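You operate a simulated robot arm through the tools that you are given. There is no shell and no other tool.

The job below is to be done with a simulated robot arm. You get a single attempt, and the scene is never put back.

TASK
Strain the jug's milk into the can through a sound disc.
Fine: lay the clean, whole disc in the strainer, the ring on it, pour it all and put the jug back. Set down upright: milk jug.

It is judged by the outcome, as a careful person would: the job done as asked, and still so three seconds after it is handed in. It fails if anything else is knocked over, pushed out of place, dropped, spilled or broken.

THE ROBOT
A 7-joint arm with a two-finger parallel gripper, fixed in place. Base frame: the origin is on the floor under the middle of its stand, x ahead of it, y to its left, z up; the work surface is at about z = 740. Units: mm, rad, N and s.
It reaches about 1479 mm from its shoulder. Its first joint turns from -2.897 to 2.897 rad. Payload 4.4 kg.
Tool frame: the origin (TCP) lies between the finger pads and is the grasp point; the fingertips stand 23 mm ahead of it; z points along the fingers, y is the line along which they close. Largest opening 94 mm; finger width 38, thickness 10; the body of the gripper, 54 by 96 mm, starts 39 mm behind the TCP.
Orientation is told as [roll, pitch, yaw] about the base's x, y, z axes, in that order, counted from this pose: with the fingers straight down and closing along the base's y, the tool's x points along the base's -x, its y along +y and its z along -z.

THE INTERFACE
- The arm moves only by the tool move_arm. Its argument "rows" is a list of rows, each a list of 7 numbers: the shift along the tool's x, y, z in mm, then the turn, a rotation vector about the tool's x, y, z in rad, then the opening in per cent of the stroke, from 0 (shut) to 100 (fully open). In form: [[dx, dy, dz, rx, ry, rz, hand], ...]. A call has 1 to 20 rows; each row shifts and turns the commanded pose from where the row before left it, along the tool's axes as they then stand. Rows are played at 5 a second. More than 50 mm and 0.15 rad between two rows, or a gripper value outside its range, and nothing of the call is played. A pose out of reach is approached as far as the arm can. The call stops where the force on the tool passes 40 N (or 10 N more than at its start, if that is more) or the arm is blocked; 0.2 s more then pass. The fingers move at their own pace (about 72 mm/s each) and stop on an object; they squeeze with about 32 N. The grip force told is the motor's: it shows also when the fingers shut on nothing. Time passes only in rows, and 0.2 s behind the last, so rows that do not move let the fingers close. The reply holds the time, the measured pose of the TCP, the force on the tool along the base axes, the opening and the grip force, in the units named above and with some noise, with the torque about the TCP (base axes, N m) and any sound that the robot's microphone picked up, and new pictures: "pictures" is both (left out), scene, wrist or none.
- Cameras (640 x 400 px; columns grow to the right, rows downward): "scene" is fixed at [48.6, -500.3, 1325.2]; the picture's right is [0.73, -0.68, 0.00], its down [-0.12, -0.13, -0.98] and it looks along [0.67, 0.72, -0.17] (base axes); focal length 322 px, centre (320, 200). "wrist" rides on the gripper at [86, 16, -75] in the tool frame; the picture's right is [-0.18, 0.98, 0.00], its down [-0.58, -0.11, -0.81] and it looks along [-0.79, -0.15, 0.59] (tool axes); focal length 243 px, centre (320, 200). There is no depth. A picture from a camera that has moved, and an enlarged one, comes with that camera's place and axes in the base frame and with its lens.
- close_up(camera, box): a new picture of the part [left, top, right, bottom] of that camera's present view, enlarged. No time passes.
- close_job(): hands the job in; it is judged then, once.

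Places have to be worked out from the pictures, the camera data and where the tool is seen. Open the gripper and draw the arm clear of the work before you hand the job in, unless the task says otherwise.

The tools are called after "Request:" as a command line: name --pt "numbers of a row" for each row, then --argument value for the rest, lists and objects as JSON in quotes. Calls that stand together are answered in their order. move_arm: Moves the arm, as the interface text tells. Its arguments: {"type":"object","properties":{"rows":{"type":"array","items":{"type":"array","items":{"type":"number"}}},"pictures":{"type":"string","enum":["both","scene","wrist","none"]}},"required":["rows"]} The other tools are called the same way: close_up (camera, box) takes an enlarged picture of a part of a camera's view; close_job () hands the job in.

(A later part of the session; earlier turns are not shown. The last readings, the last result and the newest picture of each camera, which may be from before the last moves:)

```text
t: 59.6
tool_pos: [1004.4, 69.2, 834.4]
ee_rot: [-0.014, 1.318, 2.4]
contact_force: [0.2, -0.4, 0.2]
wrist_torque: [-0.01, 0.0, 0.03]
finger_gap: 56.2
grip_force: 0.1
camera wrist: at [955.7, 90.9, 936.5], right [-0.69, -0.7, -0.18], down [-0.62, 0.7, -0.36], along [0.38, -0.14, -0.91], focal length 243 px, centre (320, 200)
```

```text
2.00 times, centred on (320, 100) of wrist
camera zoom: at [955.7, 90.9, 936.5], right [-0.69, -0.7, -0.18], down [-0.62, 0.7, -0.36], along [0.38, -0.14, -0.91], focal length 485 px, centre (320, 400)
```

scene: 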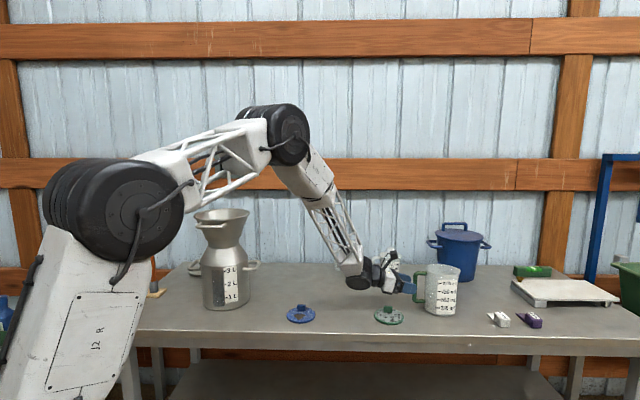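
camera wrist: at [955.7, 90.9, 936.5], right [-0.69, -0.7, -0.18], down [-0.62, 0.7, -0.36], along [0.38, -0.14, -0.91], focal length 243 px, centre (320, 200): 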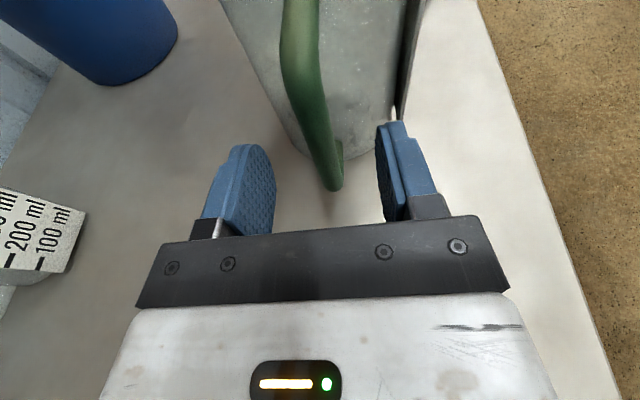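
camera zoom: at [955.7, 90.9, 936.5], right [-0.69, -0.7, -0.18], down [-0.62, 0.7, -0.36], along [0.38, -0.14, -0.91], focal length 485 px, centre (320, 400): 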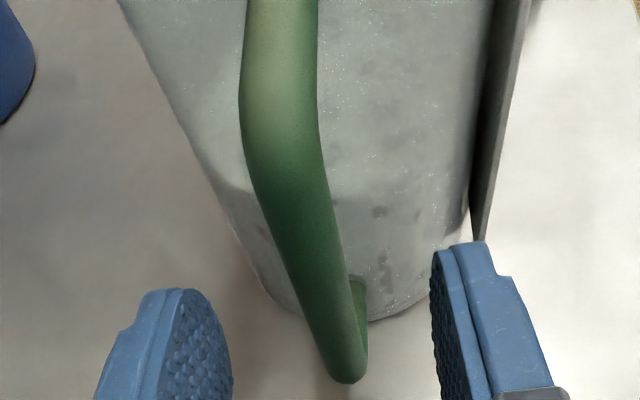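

The bar now lies between the fingertips, about 1.5 mm off-centre with 26 mm to go. I correct, advance, and close gently on the bar.

Request:
move_arm --pt "0 -1.5 13 0 0 0 55" --pt "0 0 13.5 0 0 0 50" --pt "0 0 0 0 0 0 50"

Request:
close_up --camera "scene" --box '[360, 230, 480, 330]'

Request:
close_up --camera "wrist" --box '[210, 30, 430, 230]'

```text
t: 60.4
tool_pos: [1025.5, 53.9, 828.9]
ee_rot: [-0.015, 1.321, 2.397]
contact_force: [0.7, -0.2, -0.1]
wrist_torque: [0.01, 0.0, 0.0]
finger_gap: 46.8
grip_force: 0.0
camera wrist: at [977.0, 75.4, 930.8], right [-0.69, -0.7, -0.18], down [-0.62, 0.7, -0.36], along [0.38, -0.14, -0.91], focal length 243 px, centre (320, 200)
```

scene: 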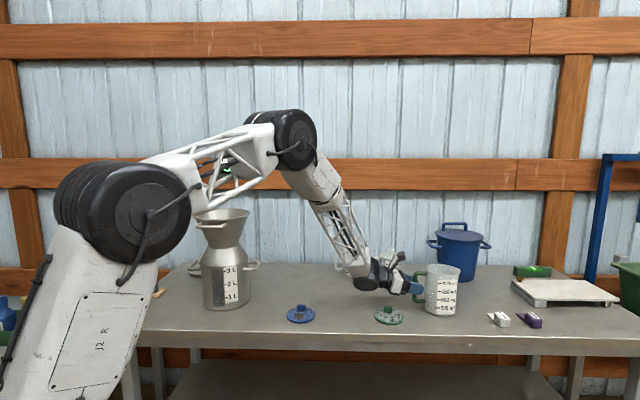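
wrist: 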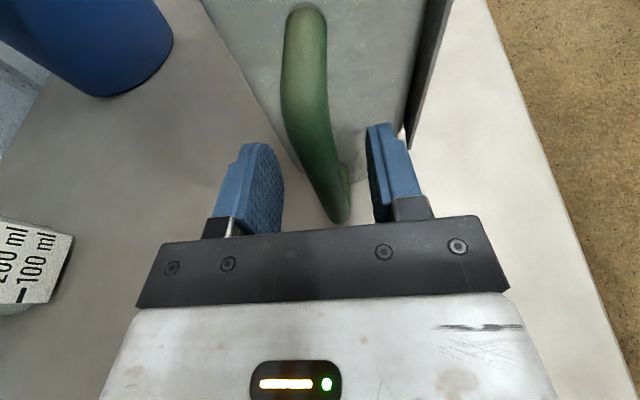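

```text
4.00 times, centred on (420, 280) of scene
camera zoom: at [48.6, -500.3, 1325.2], right [0.73, -0.68, 0.0], down [-0.12, -0.13, -0.98], along [0.67, 0.72, -0.17], focal length 1287 px, centre (-80, -120)
```

zoom: 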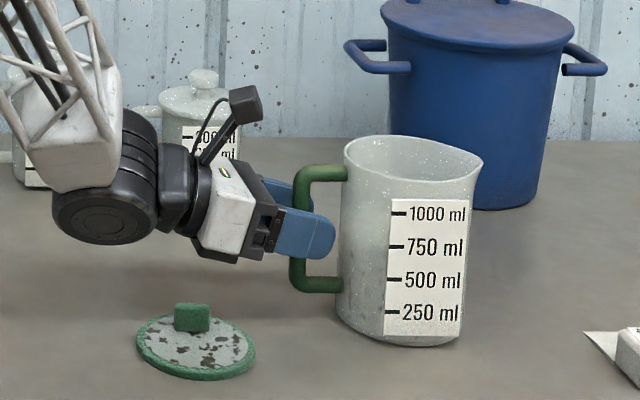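

```text
2.00 times, centred on (320, 130) of wrist
camera zoom: at [977.0, 75.4, 930.8], right [-0.69, -0.7, -0.18], down [-0.62, 0.7, -0.36], along [0.38, -0.14, -0.91], focal length 485 px, centre (320, 340)
```

zoom: 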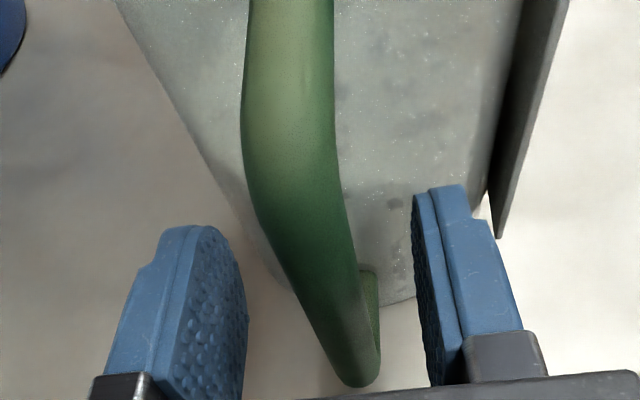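

The bar sits fully between the pads, and the fingertips are just clear of the wall. I close the fingers.

Request:
move_arm --pt "0 0 0 0 0 0 35" --pt "0 0 0 0 0 0 20" --pt "0 0 0 0 0 0 0" --pt "0 0 0 0 0 0 0" --pt "0 0 0 0 0 0 0"

Request:
close_up --camera "scene" --box '[360, 230, 480, 330]'

```text
t: 61.6
tool_pos: [1024.7, 53.7, 828.7]
ee_rot: [-0.015, 1.319, 2.398]
contact_force: [0.0, -3.1, 0.8]
wrist_torque: [-0.42, 0.34, -0.02]
finger_gap: 14.8
grip_force: 32.1
camera wrist: at [976.8, 75.5, 930.7], right [-0.69, -0.7, -0.18], down [-0.62, 0.7, -0.36], along [0.38, -0.14, -0.91], focal length 243 px, centre (320, 200)
```

scene: 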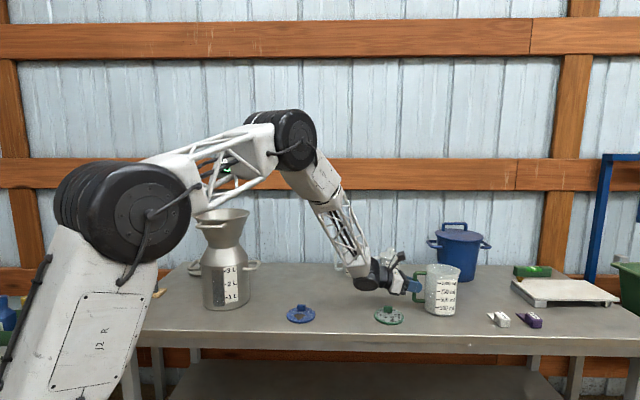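
wrist: 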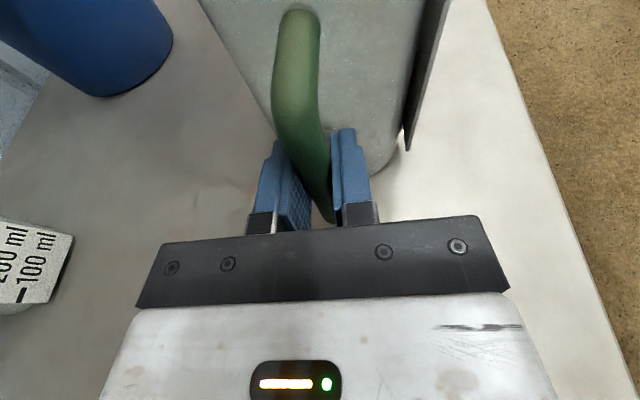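

```text
4.00 times, centred on (420, 280) of scene
camera zoom: at [48.6, -500.3, 1325.2], right [0.73, -0.68, 0.0], down [-0.12, -0.13, -0.98], along [0.67, 0.72, -0.17], focal length 1287 px, centre (-80, -120)
```

zoom: 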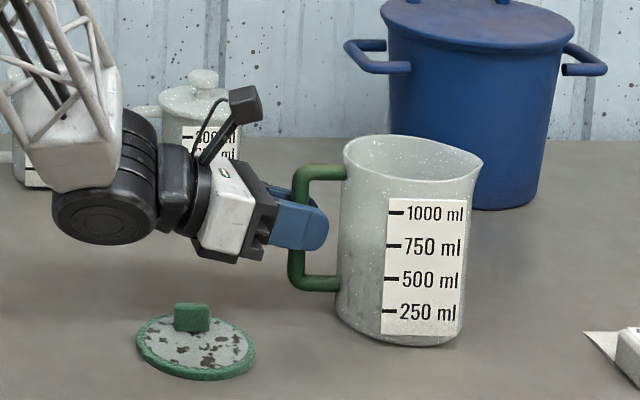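

The grip is solid at 14.8 mm. I make a trial lift of a few millimetres straight up and check whether the jug stays upright in the grip.

Request:
move_arm --pt "2.4 0 -0.6 0 0 0 0" --pt "2.4 0 -0.6 0 0 0 0" --pt "2.4 0 -0.6 0 0 0 0" --pt "0 0 0 0 0 0 0" --pt "0 0 0 0 0 0 0"

Request:
close_up --camera "scene" --box '[360, 230, 480, 330]'

```text
t: 62.8
tool_pos: [1024.3, 53.6, 834.9]
ee_rot: [-0.011, 1.317, 2.397]
contact_force: [0.6, -0.3, -7.9]
wrist_torque: [0.44, 0.42, 0.01]
finger_gap: 14.6
grip_force: 31.8
camera wrist: at [975.8, 75.2, 937.2], right [-0.69, -0.7, -0.18], down [-0.62, 0.7, -0.36], along [0.38, -0.14, -0.91], focal length 243 px, centre (320, 200)
```

scene: 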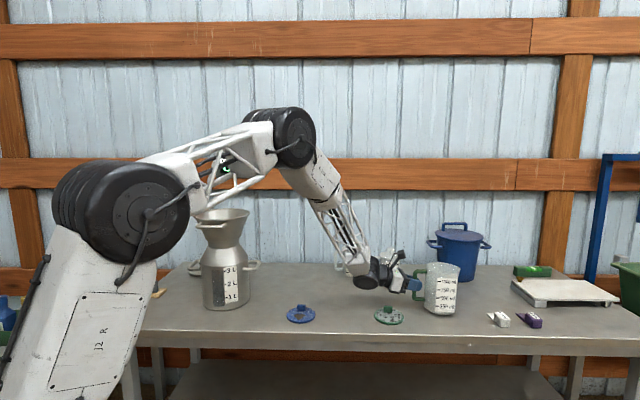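
wrist: 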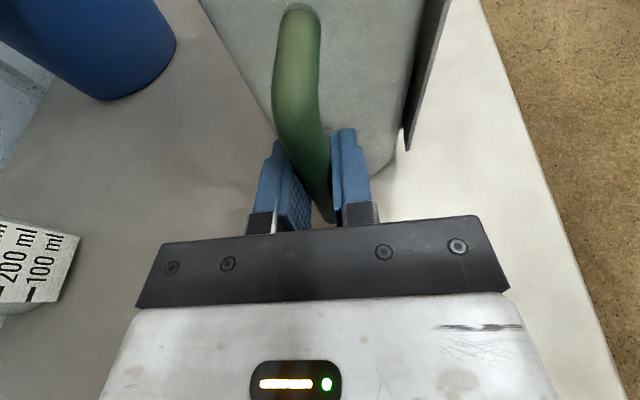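

```text
4.00 times, centred on (420, 280) of scene
camera zoom: at [48.6, -500.3, 1325.2], right [0.73, -0.68, 0.0], down [-0.12, -0.13, -0.98], along [0.67, 0.72, -0.17], focal length 1287 px, centre (-80, -120)
```

zoom: 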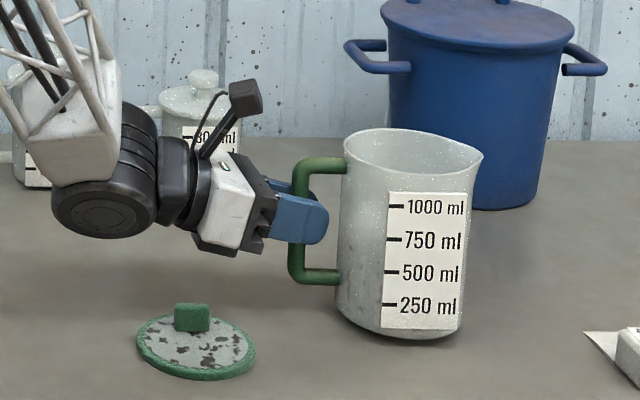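

The jug (about 8 N) hangs upright and firm in the grip with no visible tilt. I lift it smoothly straight up to a safe carrying height.

Request:
move_arm --pt "9.7 0 -2.5 0 0 0 0" --pt "19.4 -0.1 -4.9 0 0 0 0" --pt "29.1 -0.1 -7.4 0 0 0 0" --pt "33.9 -0.1 -8.65 0 0 0 0" --pt "33.9 -0.1 -8.65 0 0 0 0" --pt "33.9 -0.1 -8.65 0 0 0 0" --pt "33.9 -0.1 -8.65 0 0 0 0" --pt "33.9 -0.1 -8.65 0 0 0 0" --pt "33.9 -0.1 -8.65 0 0 0 0" --pt "33.9 -0.1 -8.65 0 0 0 0" --pt "29.1 -0.1 -7.4 0 0 0 0" --pt "19.4 -0.1 -4.9 0 0 0 0" --pt "9.7 0 -2.5 0 0 0 0" --pt "0 0 0 0 0 0 0"

Request:
close_up --camera "scene" --box '[360, 120, 500, 230]'

```text
t: 65.8
tool_pos: [1024.7, 53.4, 1199.9]
ee_rot: [-0.012, 1.318, 2.398]
contact_force: [-0.3, 1.1, -7.3]
wrist_torque: [0.48, 0.42, -0.02]
finger_gap: 14.6
grip_force: 31.6
camera wrist: at [975.7, 74.3, 1301.2], right [-0.69, -0.7, -0.18], down [-0.62, 0.7, -0.36], along [0.38, -0.14, -0.91], focal length 243 px, centre (320, 200)
```

scene: 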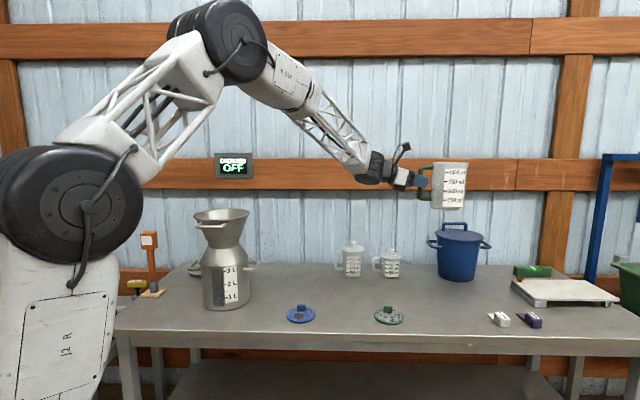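
wrist: 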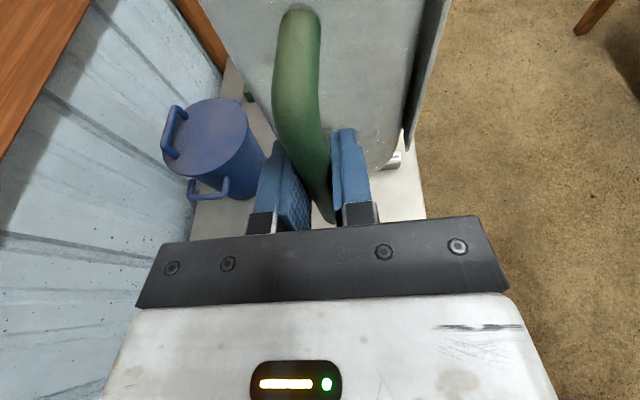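

```text
3.64 times, centred on (430, 175) of scene
camera zoom: at [48.6, -500.3, 1325.2], right [0.73, -0.68, 0.0], down [-0.12, -0.13, -0.98], along [0.67, 0.72, -0.17], focal length 1170 px, centre (-80, 291)
```

zoom: 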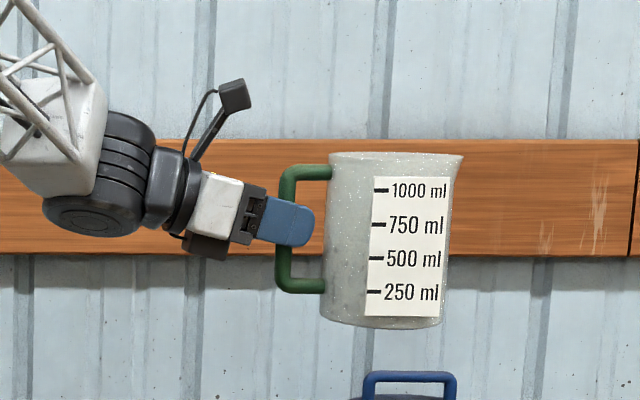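

The jug is steady at z ≈ 1200 and upright. I pre-tilt it gently by about 20° (the milk is far below the lip) while rising a little, so the wrist stays in a comfortable posture for the transfer.

Request:
move_arm --pt "9.7 0 -2.5 0 -0.04 0 0" --pt "9.6 0 -2.8 0 -0.06 0 0" --pt "9.4 0 -3.3 0 -0.07 0 0" --pt "9.2 0 -3.9 0 -0.07 0 0" --pt "0 0 0 0 -0.06 0 0" --pt "0 0 0 0 -0.05 0 0" --pt "0 0 0 0 0 0 0"

Request:
close_up --camera "scene" --box '[360, 110, 500, 220]'

```text
t: 67.4
tool_pos: [1024.2, 53.4, 1239.6]
ee_rot: [-0.005, 0.97, 2.408]
contact_force: [-0.2, -0.3, -8.1]
wrist_torque: [0.37, 0.32, 0.0]
finger_gap: 14.8
grip_force: 32.1
camera wrist: at [1004.9, 48.6, 1352.3], right [-0.73, -0.66, -0.15], down [-0.67, 0.74, -0.02], along [0.13, 0.09, -0.99], focal length 243 px, centre (320, 200)
```

scene: 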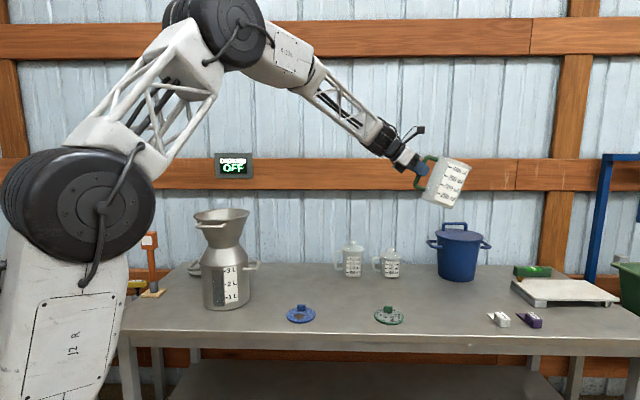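
wrist: 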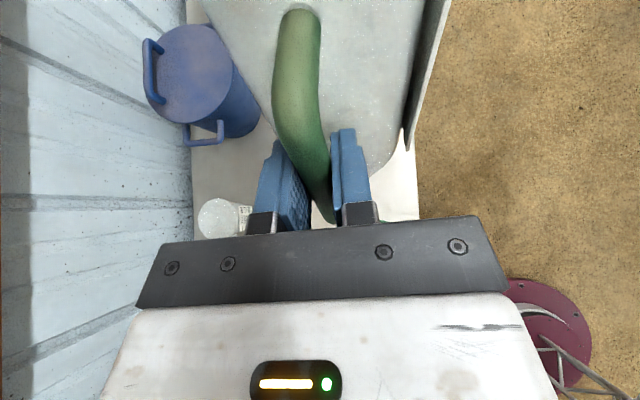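

```text
3.64 times, centred on (430, 165) of scene
camera zoom: at [48.6, -500.3, 1325.2], right [0.73, -0.68, 0.0], down [-0.12, -0.13, -0.98], along [0.67, 0.72, -0.17], focal length 1170 px, centre (-80, 327)
```

zoom: 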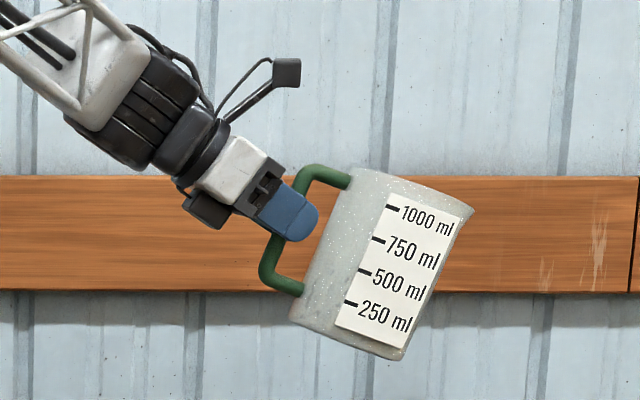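

Pre-tilt is fine and the grip is holding. Now I carry the jug smoothly halfway toward the can at constant orientation.

Request:
move_arm --pt "-5.15 0.19 -7.52 0 0 0 0" --pt "-10.3 0.38 -15.04 0 0 0 0" --pt "-15.46 0.56 -22.56 0 0 0 0" --pt "-20.6 0.75 -30.08 0 0 0 0" --pt "-20.6 0.75 -30.08 0 0 0 0" --pt "-20.6 0.75 -30.08 0 0 0 0" --pt "-20.6 0.75 -30.08 0 0 0 0" --pt "-20.6 0.75 -30.08 0 0 0 0" --pt "-20.6 0.75 -30.08 0 0 0 0" --pt "-20.6 0.75 -30.08 0 0 0 0" --pt "-20.6 0.75 -30.08 0 0 0 0" --pt "-20.6 0.75 -30.08 0 0 0 0" --pt "-20.6 0.75 -30.08 0 0 0 0" --pt "-12.9 0.47 -18.8 0 0 0 0" --pt "-7.7 0.28 -11.3 0 0 0 0" --pt "0 0 0 0 0 0 0"

```text
t: 70.8
tool_pos: [680.0, 349.4, 1240.4]
ee_rot: [-0.006, 0.969, 2.408]
contact_force: [0.3, 0.0, -6.8]
wrist_torque: [0.38, 0.34, -0.01]
finger_gap: 14.9
grip_force: 32.0
camera wrist: at [659.2, 345.9, 1353.2], right [-0.73, -0.66, -0.15], down [-0.67, 0.74, -0.02], along [0.13, 0.09, -0.99], focal length 243 px, centre (320, 200)
```

scene: 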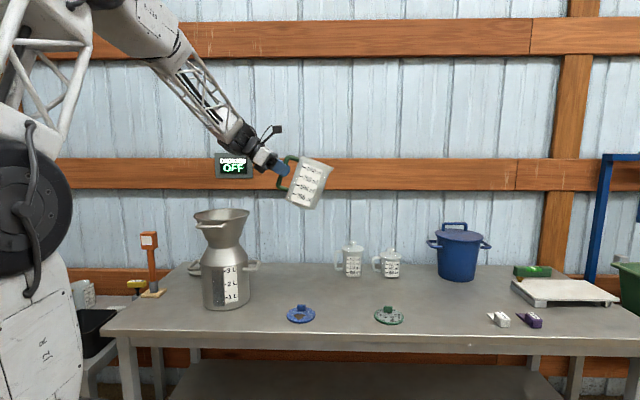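
wrist: 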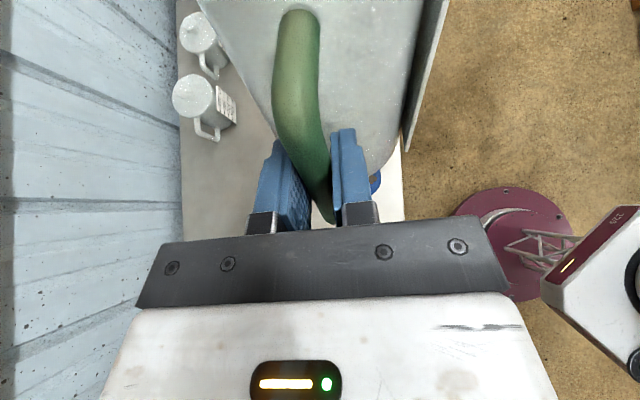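

Orientation held perfectly. I turn the jug slightly about the vertical (still level about its tilt) and continue toward the can in a shorter segment to check the arm's posture.

Request:
move_arm --pt "0 0 0 0.0412 0 -0.0283 0" --pt "0 0 0 0.0619 0 -0.0424 0" --pt "0 0 0 0.0577 0 -0.0396 0" --pt "-5.1 -1.6 -7.5 0 0 0 0" --pt "-10.2 -3.2 -14.9 0 0 0 0" --pt "-15.3 -4.8 -22.4 0 0 0 0" --pt "-20.4 -6.3 -29.8 0 0 0 0" --pt "-20.4 -6.3 -29.8 0 0 0 0" --pt "-20.4 -6.3 -29.8 0 0 0 0" --pt "-20.4 -6.3 -29.8 0 0 0 0" --pt "-12.8 -4.0 -18.6 0 0 0 0" --pt "-5.1 -1.6 -7.5 0 0 0 0" --pt "0 0 0 0 0 0 0"

```text
t: 73.6
tool_pos: [500.2, 502.4, 1241.9]
ee_rot: [-0.007, 0.97, 2.6]
contact_force: [-0.3, 0.2, -7.1]
wrist_torque: [0.32, 0.37, -0.01]
finger_gap: 14.9
grip_force: 32.2
camera wrist: at [480.7, 495.5, 1354.9], right [-0.59, -0.79, -0.16], down [-0.8, 0.6, -0.02], along [0.11, 0.11, -0.99], focal length 243 px, centre (320, 200)
```

scene: 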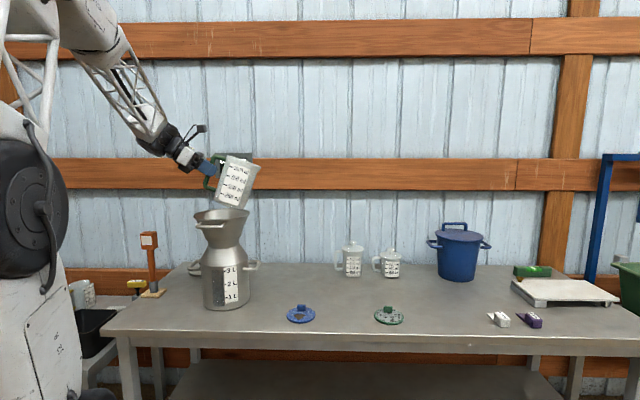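
wrist: 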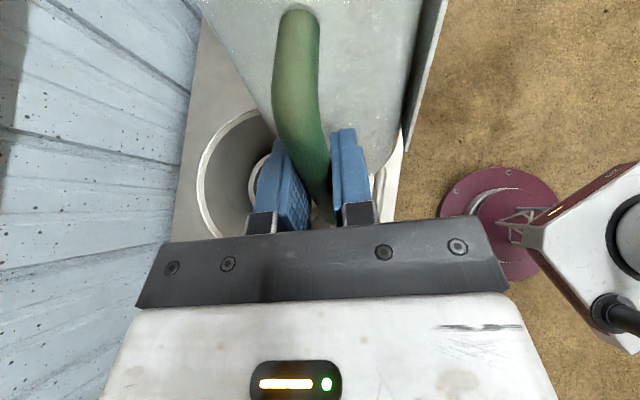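

Posture is good. I turn a further 11° and move to the start position on the −s side of the funnel, with the lip still high and short of the centre.

Request:
move_arm --pt "0 0 0 0.0412 0 -0.0283 0" --pt "0 0 0 0.0619 0 -0.0424 0" --pt "0 0 0 0.0553 0 -0.0379 0" --pt "-4.7 -3.2 -6.8 0 0 0 0" --pt "-9.4 -6.4 -13.7 0 0 0 0" --pt "-14.1 -9.7 -20.5 0 0 0 0" --pt "-16.4 -11.3 -23.9 0 0 0 0" --pt "-16.4 -11.3 -23.9 0 0 0 0" --pt "-16.4 -11.3 -23.9 0 0 0 0" --pt "-14.1 -9.7 -20.5 0 0 0 0" --pt "-11.7 -8.1 -17.1 0 0 0 0" --pt "-8.2 -5.6 -12.0 0 0 0 0" --pt "-5.9 -4.0 -8.6 0 0 0 0" --pt "0 0 0 0 0 0 0"

Request:
close_up --camera "scene" --box '[130, 110, 290, 250]'

```text
t: 76.6
tool_pos: [333.6, 649.6, 1240.6]
ee_rot: [-0.008, 0.972, 2.793]
contact_force: [0.7, 0.3, -7.9]
wrist_torque: [0.19, 0.49, 0.03]
finger_gap: 14.7
grip_force: 32.2
camera wrist: at [315.9, 637.0, 1353.8], right [-0.43, -0.89, -0.16], down [-0.9, 0.44, -0.02], along [0.09, 0.13, -0.99], focal length 243 px, centre (320, 200)
```

scene: 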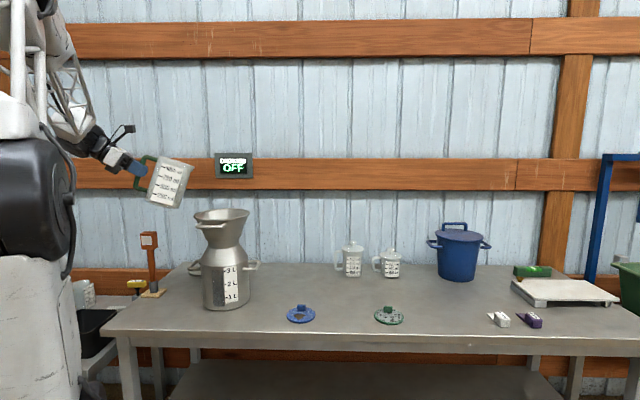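
wrist: 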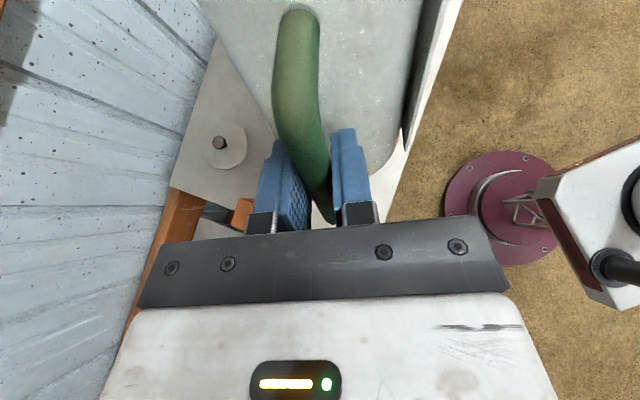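

```text
2.86 times, centred on (210, 180) of scene
camera zoom: at [48.6, -500.3, 1325.2], right [0.73, -0.68, 0.0], down [-0.12, -0.13, -0.98], along [0.67, 0.72, -0.17], focal length 919 px, centre (634, 257)
```

zoom: 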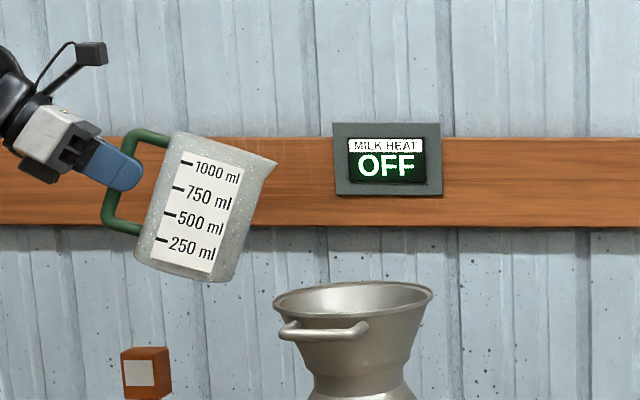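

The jug is in the start position with the lip about 80 mm short of the funnel axis and 170 mm above the rim, no milk moving. I tilt to about 45° (still below the pouring angle) while bringing the lip down and in.

Request:
move_arm --pt "-1.97 0 10.78 0 -0.0873 0 0" --pt "-1.02 0 10.9 0 -0.0873 0 0" --pt "-0.06 0 10.96 0 -0.0873 0 0" --pt "0.89 0 10.92 0 -0.0873 0 0" --pt "1.84 0 10.8 0 -0.0873 0 0" --pt "0 0 0 0 0 0 0"

Request:
close_up --camera "scene" --box '[150, 120, 310, 260]'

```text
t: 78.0
tool_pos: [370.0, 634.7, 1201.4]
ee_rot: [-0.005, 0.534, 2.795]
contact_force: [-0.1, -0.7, -7.2]
wrist_torque: [0.12, 0.29, -0.01]
finger_gap: 14.9
grip_force: 32.5
camera wrist: at [398.9, 607.0, 1309.0], right [-0.48, -0.87, -0.1], down [-0.82, 0.41, 0.4], along [-0.31, 0.27, -0.91], focal length 243 px, centre (320, 200)
```

scene: 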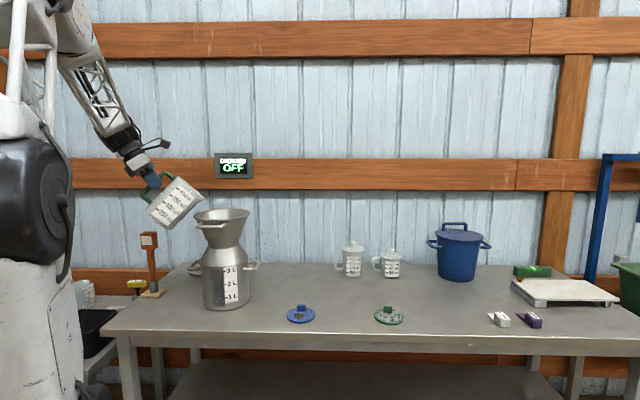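
wrist: 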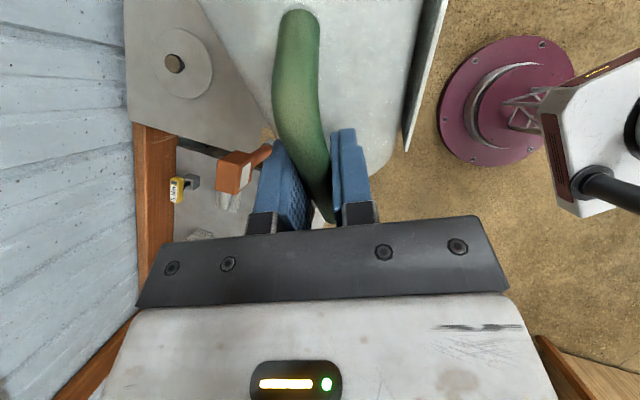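

```text
2.86 times, centred on (230, 190) of scene
camera zoom: at [48.6, -500.3, 1325.2], right [0.73, -0.68, 0.0], down [-0.12, -0.13, -0.98], along [0.67, 0.72, -0.17], focal length 919 px, centre (577, 229)
```

zoom: 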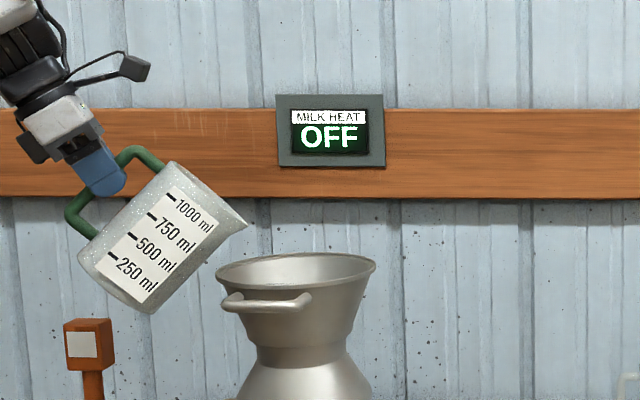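

The lip is now over the funnel, about 60 mm above the rim and 55 mm short of the axis, and nothing is flowing yet. I ease to about 50° and watch for the stream.

Request:
move_arm --pt "8.74 0 1.33 0 -0.0436 0 0" --pt "8.79 0 0.95 0 -0.0436 0 0" --pt "0 0 0 0 0 0 0" --pt "0 0 0 0 0 0 0"

Request:
close_up --camera "scene" --box '[150, 120, 310, 260]'

```text
t: 79.0
tool_pos: [384.9, 628.8, 1207.7]
ee_rot: [-0.006, 0.447, 2.794]
contact_force: [0.9, 0.5, -7.7]
wrist_torque: [0.14, 0.19, 0.0]
finger_gap: 14.8
grip_force: 31.9
camera wrist: at [422.8, 598.5, 1311.5], right [-0.49, -0.87, -0.08], down [-0.79, 0.4, 0.48], along [-0.38, 0.3, -0.88], focal length 243 px, centre (320, 200)
```

scene: 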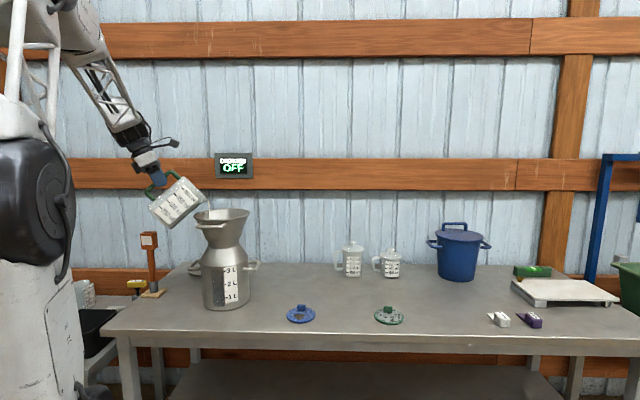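
wrist: 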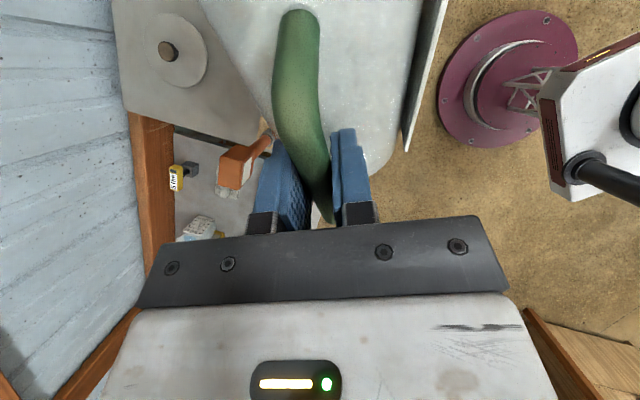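

```text
2.86 times, centred on (230, 190) of scene
camera zoom: at [48.6, -500.3, 1325.2], right [0.73, -0.68, 0.0], down [-0.12, -0.13, -0.98], along [0.67, 0.72, -0.17], focal length 919 px, centre (577, 229)
```

zoom: 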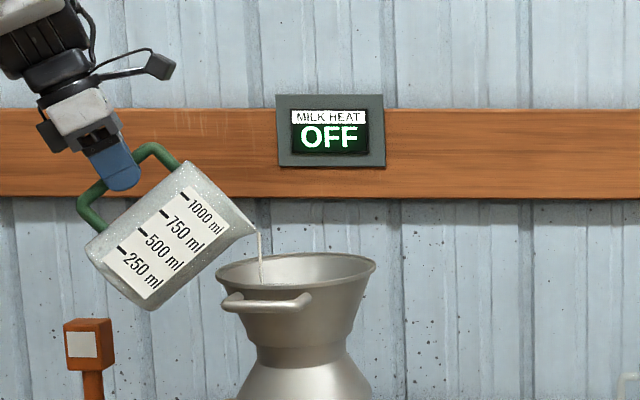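

A thin stream is falling cleanly into the funnel. I continue tilting slowly while bringing the lip nearer the funnel's centre.

Request:
move_arm --pt "6.26 0 0.12 0 -0.0218 0 0" --pt "6.26 0 -0.02 0 -0.0218 0 0" --pt "6.26 0 -0.15 0 -0.0218 0 0" --pt "6.26 0 -0.29 0 -0.0218 0 0" --pt "0 0 0 0 0 0 0" --pt "0 0 0 0 0 0 0" --pt "0 0 0 0 0 0 0" --pictures "scene"

Request:
close_up --camera "scene" --box '[150, 120, 310, 320]'

```text
t: 80.6
tool_pos: [407.5, 621.8, 1217.8]
ee_rot: [-0.004, 0.363, 2.794]
contact_force: [-0.6, -0.6, -5.9]
wrist_torque: [0.11, 0.12, -0.01]
finger_gap: 14.9
grip_force: 32.0
```

scene: 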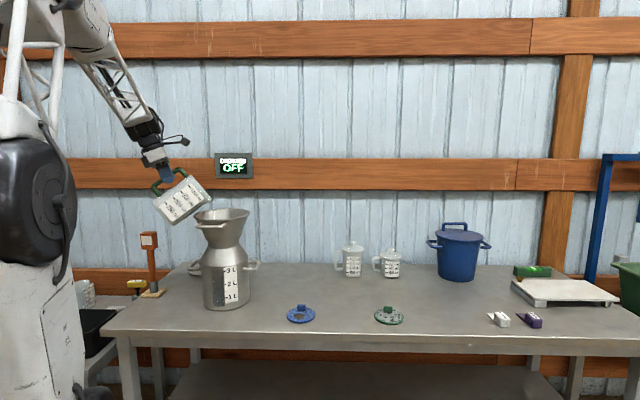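

```text
2.00 times, centred on (230, 220) of scene
camera zoom: at [48.6, -500.3, 1325.2], right [0.73, -0.68, 0.0], down [-0.12, -0.13, -0.98], along [0.67, 0.72, -0.17], focal length 644 px, centre (500, 160)
```

zoom: 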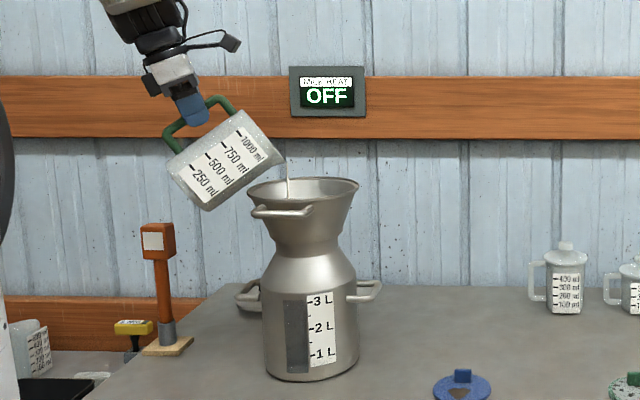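

The stream lands well inside the funnel, and the load has dropped to about 6 N. I continue to tilt about 5° more.

Request:
move_arm --pt "3.77 0 -0.92 0 -0.0218 0 0" --pt "3.75 0 -1.0 0 -0.0218 0 0" --pt "3.73 0 -1.08 0 -0.0218 0 0" --pt "3.7 0 -1.17 0 -0.0218 0 0" --pt "0 0 0 0 0 0 0" --pt "0 0 0 0 0 0 0" --pt "0 0 0 0 0 0 0" --pictures "scene"

Request:
close_up --camera "scene" --box '[150, 120, 310, 320]'

```text
t: 82.2
tool_pos: [419.4, 618.0, 1228.2]
ee_rot: [-0.001, 0.275, 2.799]
contact_force: [-0.2, 0.1, -5.4]
wrist_torque: [0.1, 0.07, 0.01]
finger_gap: 14.7
grip_force: 31.9
```

scene: 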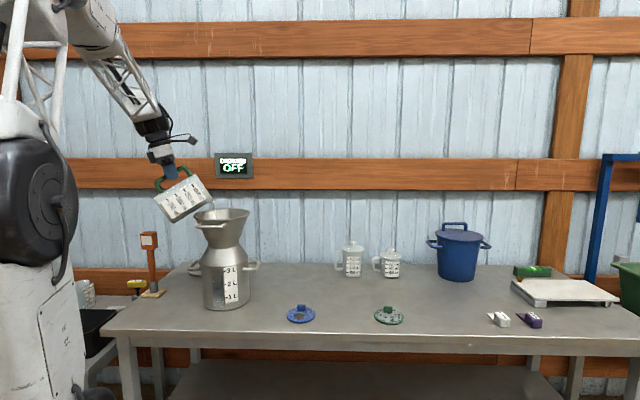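

```text
2.00 times, centred on (230, 220) of scene
camera zoom: at [48.6, -500.3, 1325.2], right [0.73, -0.68, 0.0], down [-0.12, -0.13, -0.98], along [0.67, 0.72, -0.17], focal length 644 px, centre (500, 160)
```

zoom: 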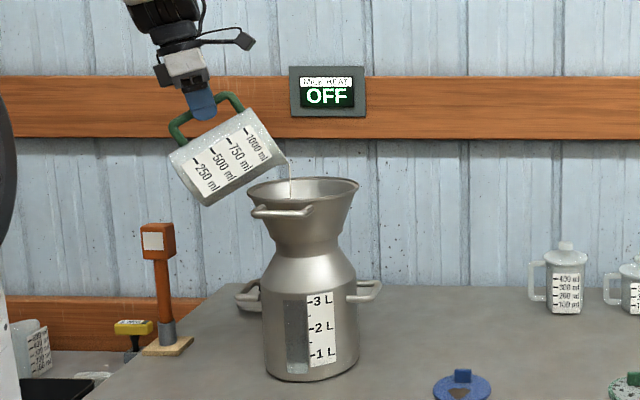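

The stream is well placed and the can's sight strip is beginning to fill. I continue in two slow steps with pauses.

Request:
move_arm --pt "4.11 0 -0.76 0 -0.0218 0 0" --pt "4.09 0 -0.85 0 -0.0218 0 0" --pt "4.08 0 -0.94 0 -0.0218 0 0" --pt "4.05 0 -1.03 0 -0.0218 0 0" --pt "0 0 0 0 0 0 0" --pt "0 0 0 0 0 0 0" --pt "0 0 0 0 0 0 0" --pt "3.06 0 -1.99 0 -0.0218 0 0" --pt "3.01 0 -2.06 0 -0.0218 0 0" --pt "2.97 0 -2.12 0 -0.0218 0 0" --pt "2.92 0 -2.19 0 -0.0218 0 0" --pt "0 0 0 0 0 0 0" --pt "0 0 0 0 0 0 0" --pt "0 0 0 0 0 0 0" --pictures "both"

Request:
close_up --camera "scene" --box '[150, 120, 310, 320]'

```text
t: 85.2
tool_pos: [443.1, 608.1, 1243.3]
ee_rot: [-0.004, 0.101, 2.799]
contact_force: [-0.2, 0.6, -2.8]
wrist_torque: [0.05, 0.03, -0.02]
finger_gap: 14.5
grip_force: 31.4
camera wrist: at [511.7, 566.7, 1326.3], right [-0.5, -0.86, -0.02], down [-0.58, 0.32, 0.75], along [-0.64, 0.39, -0.67], focal length 243 px, centre (320, 200)
```

scene: 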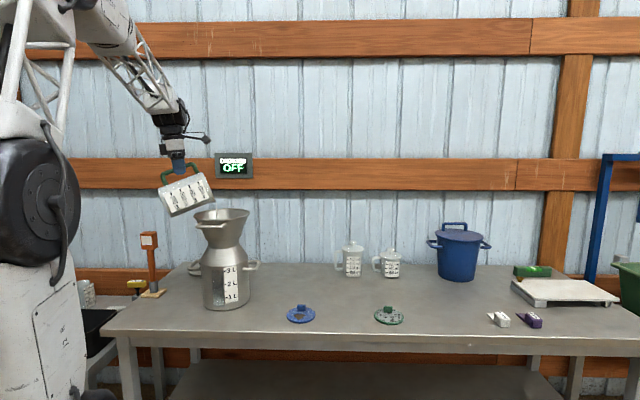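
wrist: 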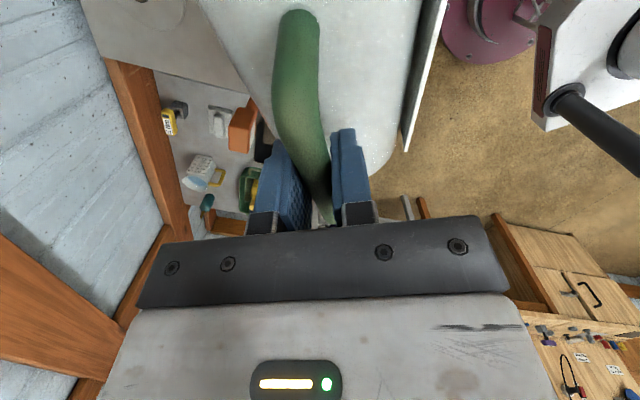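

```text
2.00 times, centred on (230, 220) of scene
camera zoom: at [48.6, -500.3, 1325.2], right [0.73, -0.68, 0.0], down [-0.12, -0.13, -0.98], along [0.67, 0.72, -0.17], focal length 644 px, centre (500, 160)
```

zoom: 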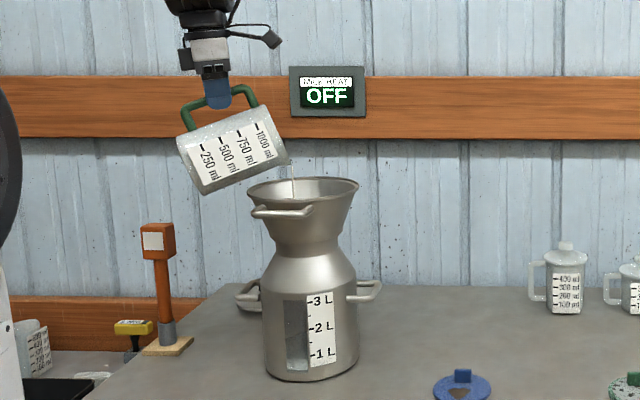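

The load is down to about 2.8 N, so the jug is nearly empty. I tilt on slowly to 90° to drain it, keeping the lip over the funnel.

Request:
move_arm --pt "4.95 0 -2.45 0 -0.0349 0 0" --pt "4.86 0 -2.62 0 -0.0349 0 0" --pt "4.77 0 -2.79 0 -0.0349 0 0" --pt "4.67 0 -2.96 0 -0.0349 0 0" --pt "4.57 0 -3.12 0 -0.0349 0 0" --pt "0 0 0 0 0 0 0" --pt "0 0 0 0 0 0 0" --pt "5.04 0 -2.97 0 -0.0349 0 0" --pt "4.93 0 -3.15 0 -0.0349 0 0" --pt "4.82 0 -3.32 0 -0.0349 0 0" --pt "4.7 0 -3.49 0 -0.0349 0 0" --pt "4.57 0 -3.65 0 -0.0349 0 0" --pt "0 0 0 0 0 0 0" --pt "0 0 0 0 0 0 0" --pt "0 0 0 0 0 0 0" --pictures "scene"

Request:
close_up --camera "scene" --box '[150, 120, 310, 320]'

```text
t: 88.4
tool_pos: [490.4, 591.0, 1272.1]
ee_rot: [-0.003, -0.25, 2.799]
contact_force: [-0.5, 0.2, -1.1]
wrist_torque: [0.02, -0.05, 0.02]
finger_gap: 14.4
grip_force: 31.6
```

scene: 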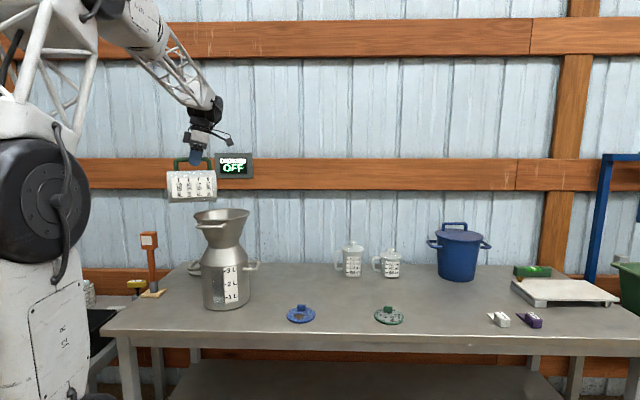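

```text
2.00 times, centred on (230, 220) of scene
camera zoom: at [48.6, -500.3, 1325.2], right [0.73, -0.68, 0.0], down [-0.12, -0.13, -0.98], along [0.67, 0.72, -0.17], focal length 644 px, centre (500, 160)
```

zoom: 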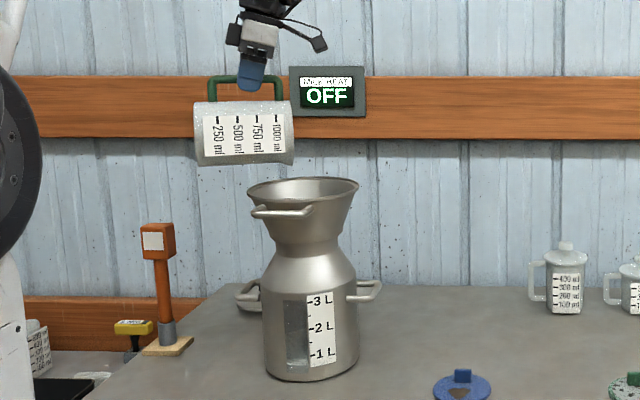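

No visible stream at 90°, and the load is near the empty jug's weight. I tilt on to 110° and hold so that the last of the milk drains.

Request:
move_arm --pt "4.95 0 -2.69 0 -0.0349 0 0" --pt "4.85 0 -2.86 0 -0.0349 0 0" --pt "4.75 0 -3.02 0 -0.0349 0 0" --pt "4.64 0 -3.19 0 -0.0349 0 0" --pt "4.53 0 -3.35 0 -0.0349 0 0" --pt "5.0 0 -3.02 0 -0.0349 0 0" --pt "4.89 0 -3.2 0 -0.0349 0 0" --pt "4.78 0 -3.37 0 -0.0349 0 0" --pt "4.65 0 -3.53 0 -0.0349 0 0" --pt "4.53 0 -3.69 0 -0.0349 0 0" --pt "0 0 0 0 0 0 0" --pt "0 0 0 0 0 0 0" --pt "0 0 0 0 0 0 0" --pt "0 0 0 0 0 0 0" --pt "0 0 0 0 0 0 0"

Request:
close_up --camera "scene" --box '[150, 120, 310, 320]'

```text
t: 91.6
tool_pos: [543.0, 572.8, 1283.3]
ee_rot: [-0.002, -0.598, 2.799]
contact_force: [-0.4, 0.3, -1.9]
wrist_torque: [-0.03, -0.07, 0.01]
finger_gap: 14.5
grip_force: 32.1
camera wrist: at [644.8, 519.7, 1295.0], right [-0.47, -0.87, 0.1], down [0.01, 0.11, 0.99], along [-0.88, 0.47, -0.04], focal length 243 px, centre (320, 200)
```

scene: 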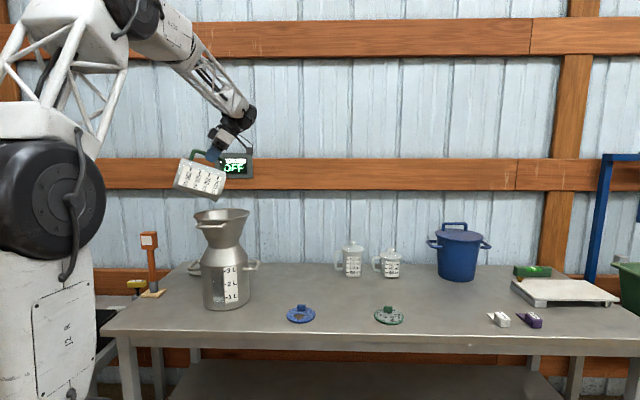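
wrist: 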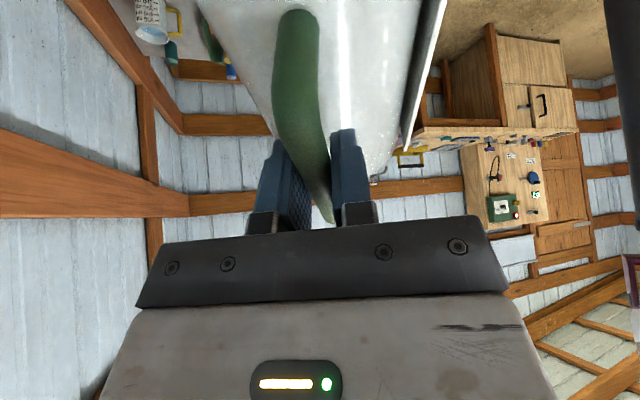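

```text
2.00 times, centred on (230, 220) of scene
camera zoom: at [48.6, -500.3, 1325.2], right [0.73, -0.68, 0.0], down [-0.12, -0.13, -0.98], along [0.67, 0.72, -0.17], focal length 644 px, centre (500, 160)
```

zoom: 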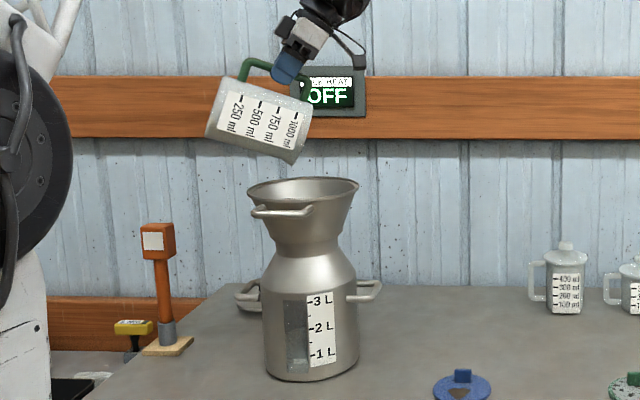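

The jug is tipped past horizontal, with no stream visible. I enlarge the lip and the can's gauge to confirm that it is drained.

Request:
close_up --camera "scene" --box '[190, 140, 260, 210]'

Request:
close_up --camera "scene" --box '[190, 200, 260, 320]'

```text
5.71 times, centred on (225, 175) of scene
camera zoom: at [48.6, -500.3, 1325.2], right [0.73, -0.68, 0.0], down [-0.12, -0.13, -0.98], along [0.67, 0.72, -0.17], focal length 1838 px, centre (863, 343)
```

zoom: 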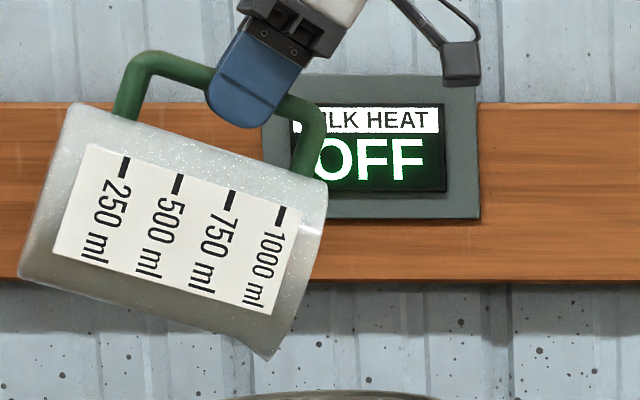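

```text
3.33 times, centred on (225, 260) of scene
camera zoom: at [48.6, -500.3, 1325.2], right [0.73, -0.68, 0.0], down [-0.12, -0.13, -0.98], along [0.67, 0.72, -0.17], focal length 1072 px, centre (637, 0)
```

zoom: 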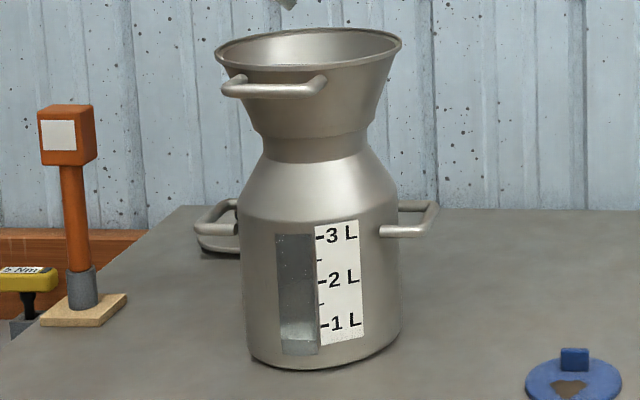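

The sight strip shows about 0.5–0.6 L in the can. To be sure the jug is fully drained I tip it 10° more and hold a moment.

Request:
move_arm --pt "5.1 0 -2.99 0 -0.0349 0 0" --pt "4.99 0 -3.17 0 -0.0349 0 0" --pt "4.88 0 -3.34 0 -0.0349 0 0" --pt "4.76 0 -3.51 0 -0.0349 0 0" --pt "4.63 0 -3.67 0 -0.0349 0 0" --pt "0 0 0 0 0 0 0" --pt "0 0 0 0 0 0 0" --pt "0 0 0 0 0 0 0" --pt "0 0 0 0 0 0 0" --pt "0 0 0 0 0 0 0" --pt "0 0 0 0 0 0 0" --pt "0 0 0 0 0 0 0" --pt "0 0 0 0 0 0 0" --pictures "scene"

Request:
close_up --camera "scene" --box '[170, 120, 290, 320]'

```text
t: 94.4
tool_pos: [570.5, 561.5, 1280.9]
ee_rot: [-0.004, -0.772, 2.802]
contact_force: [0.3, 0.3, -1.6]
wrist_torque: [-0.01, -0.06, 0.04]
finger_gap: 14.1
grip_force: 32.4
```

scene: 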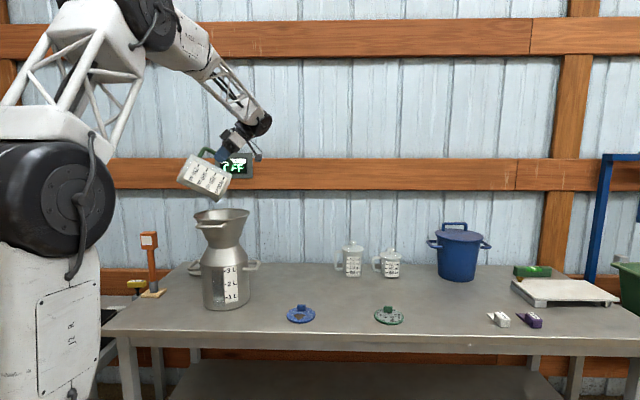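

```text
2.00 times, centred on (230, 220) of scene
camera zoom: at [48.6, -500.3, 1325.2], right [0.73, -0.68, 0.0], down [-0.12, -0.13, -0.98], along [0.67, 0.72, -0.17], focal length 644 px, centre (500, 160)
```

zoom: 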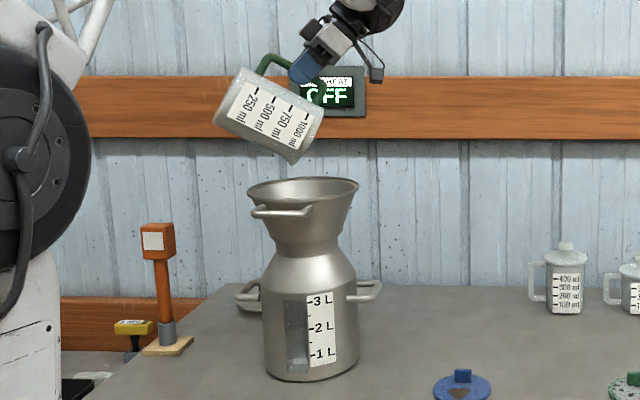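

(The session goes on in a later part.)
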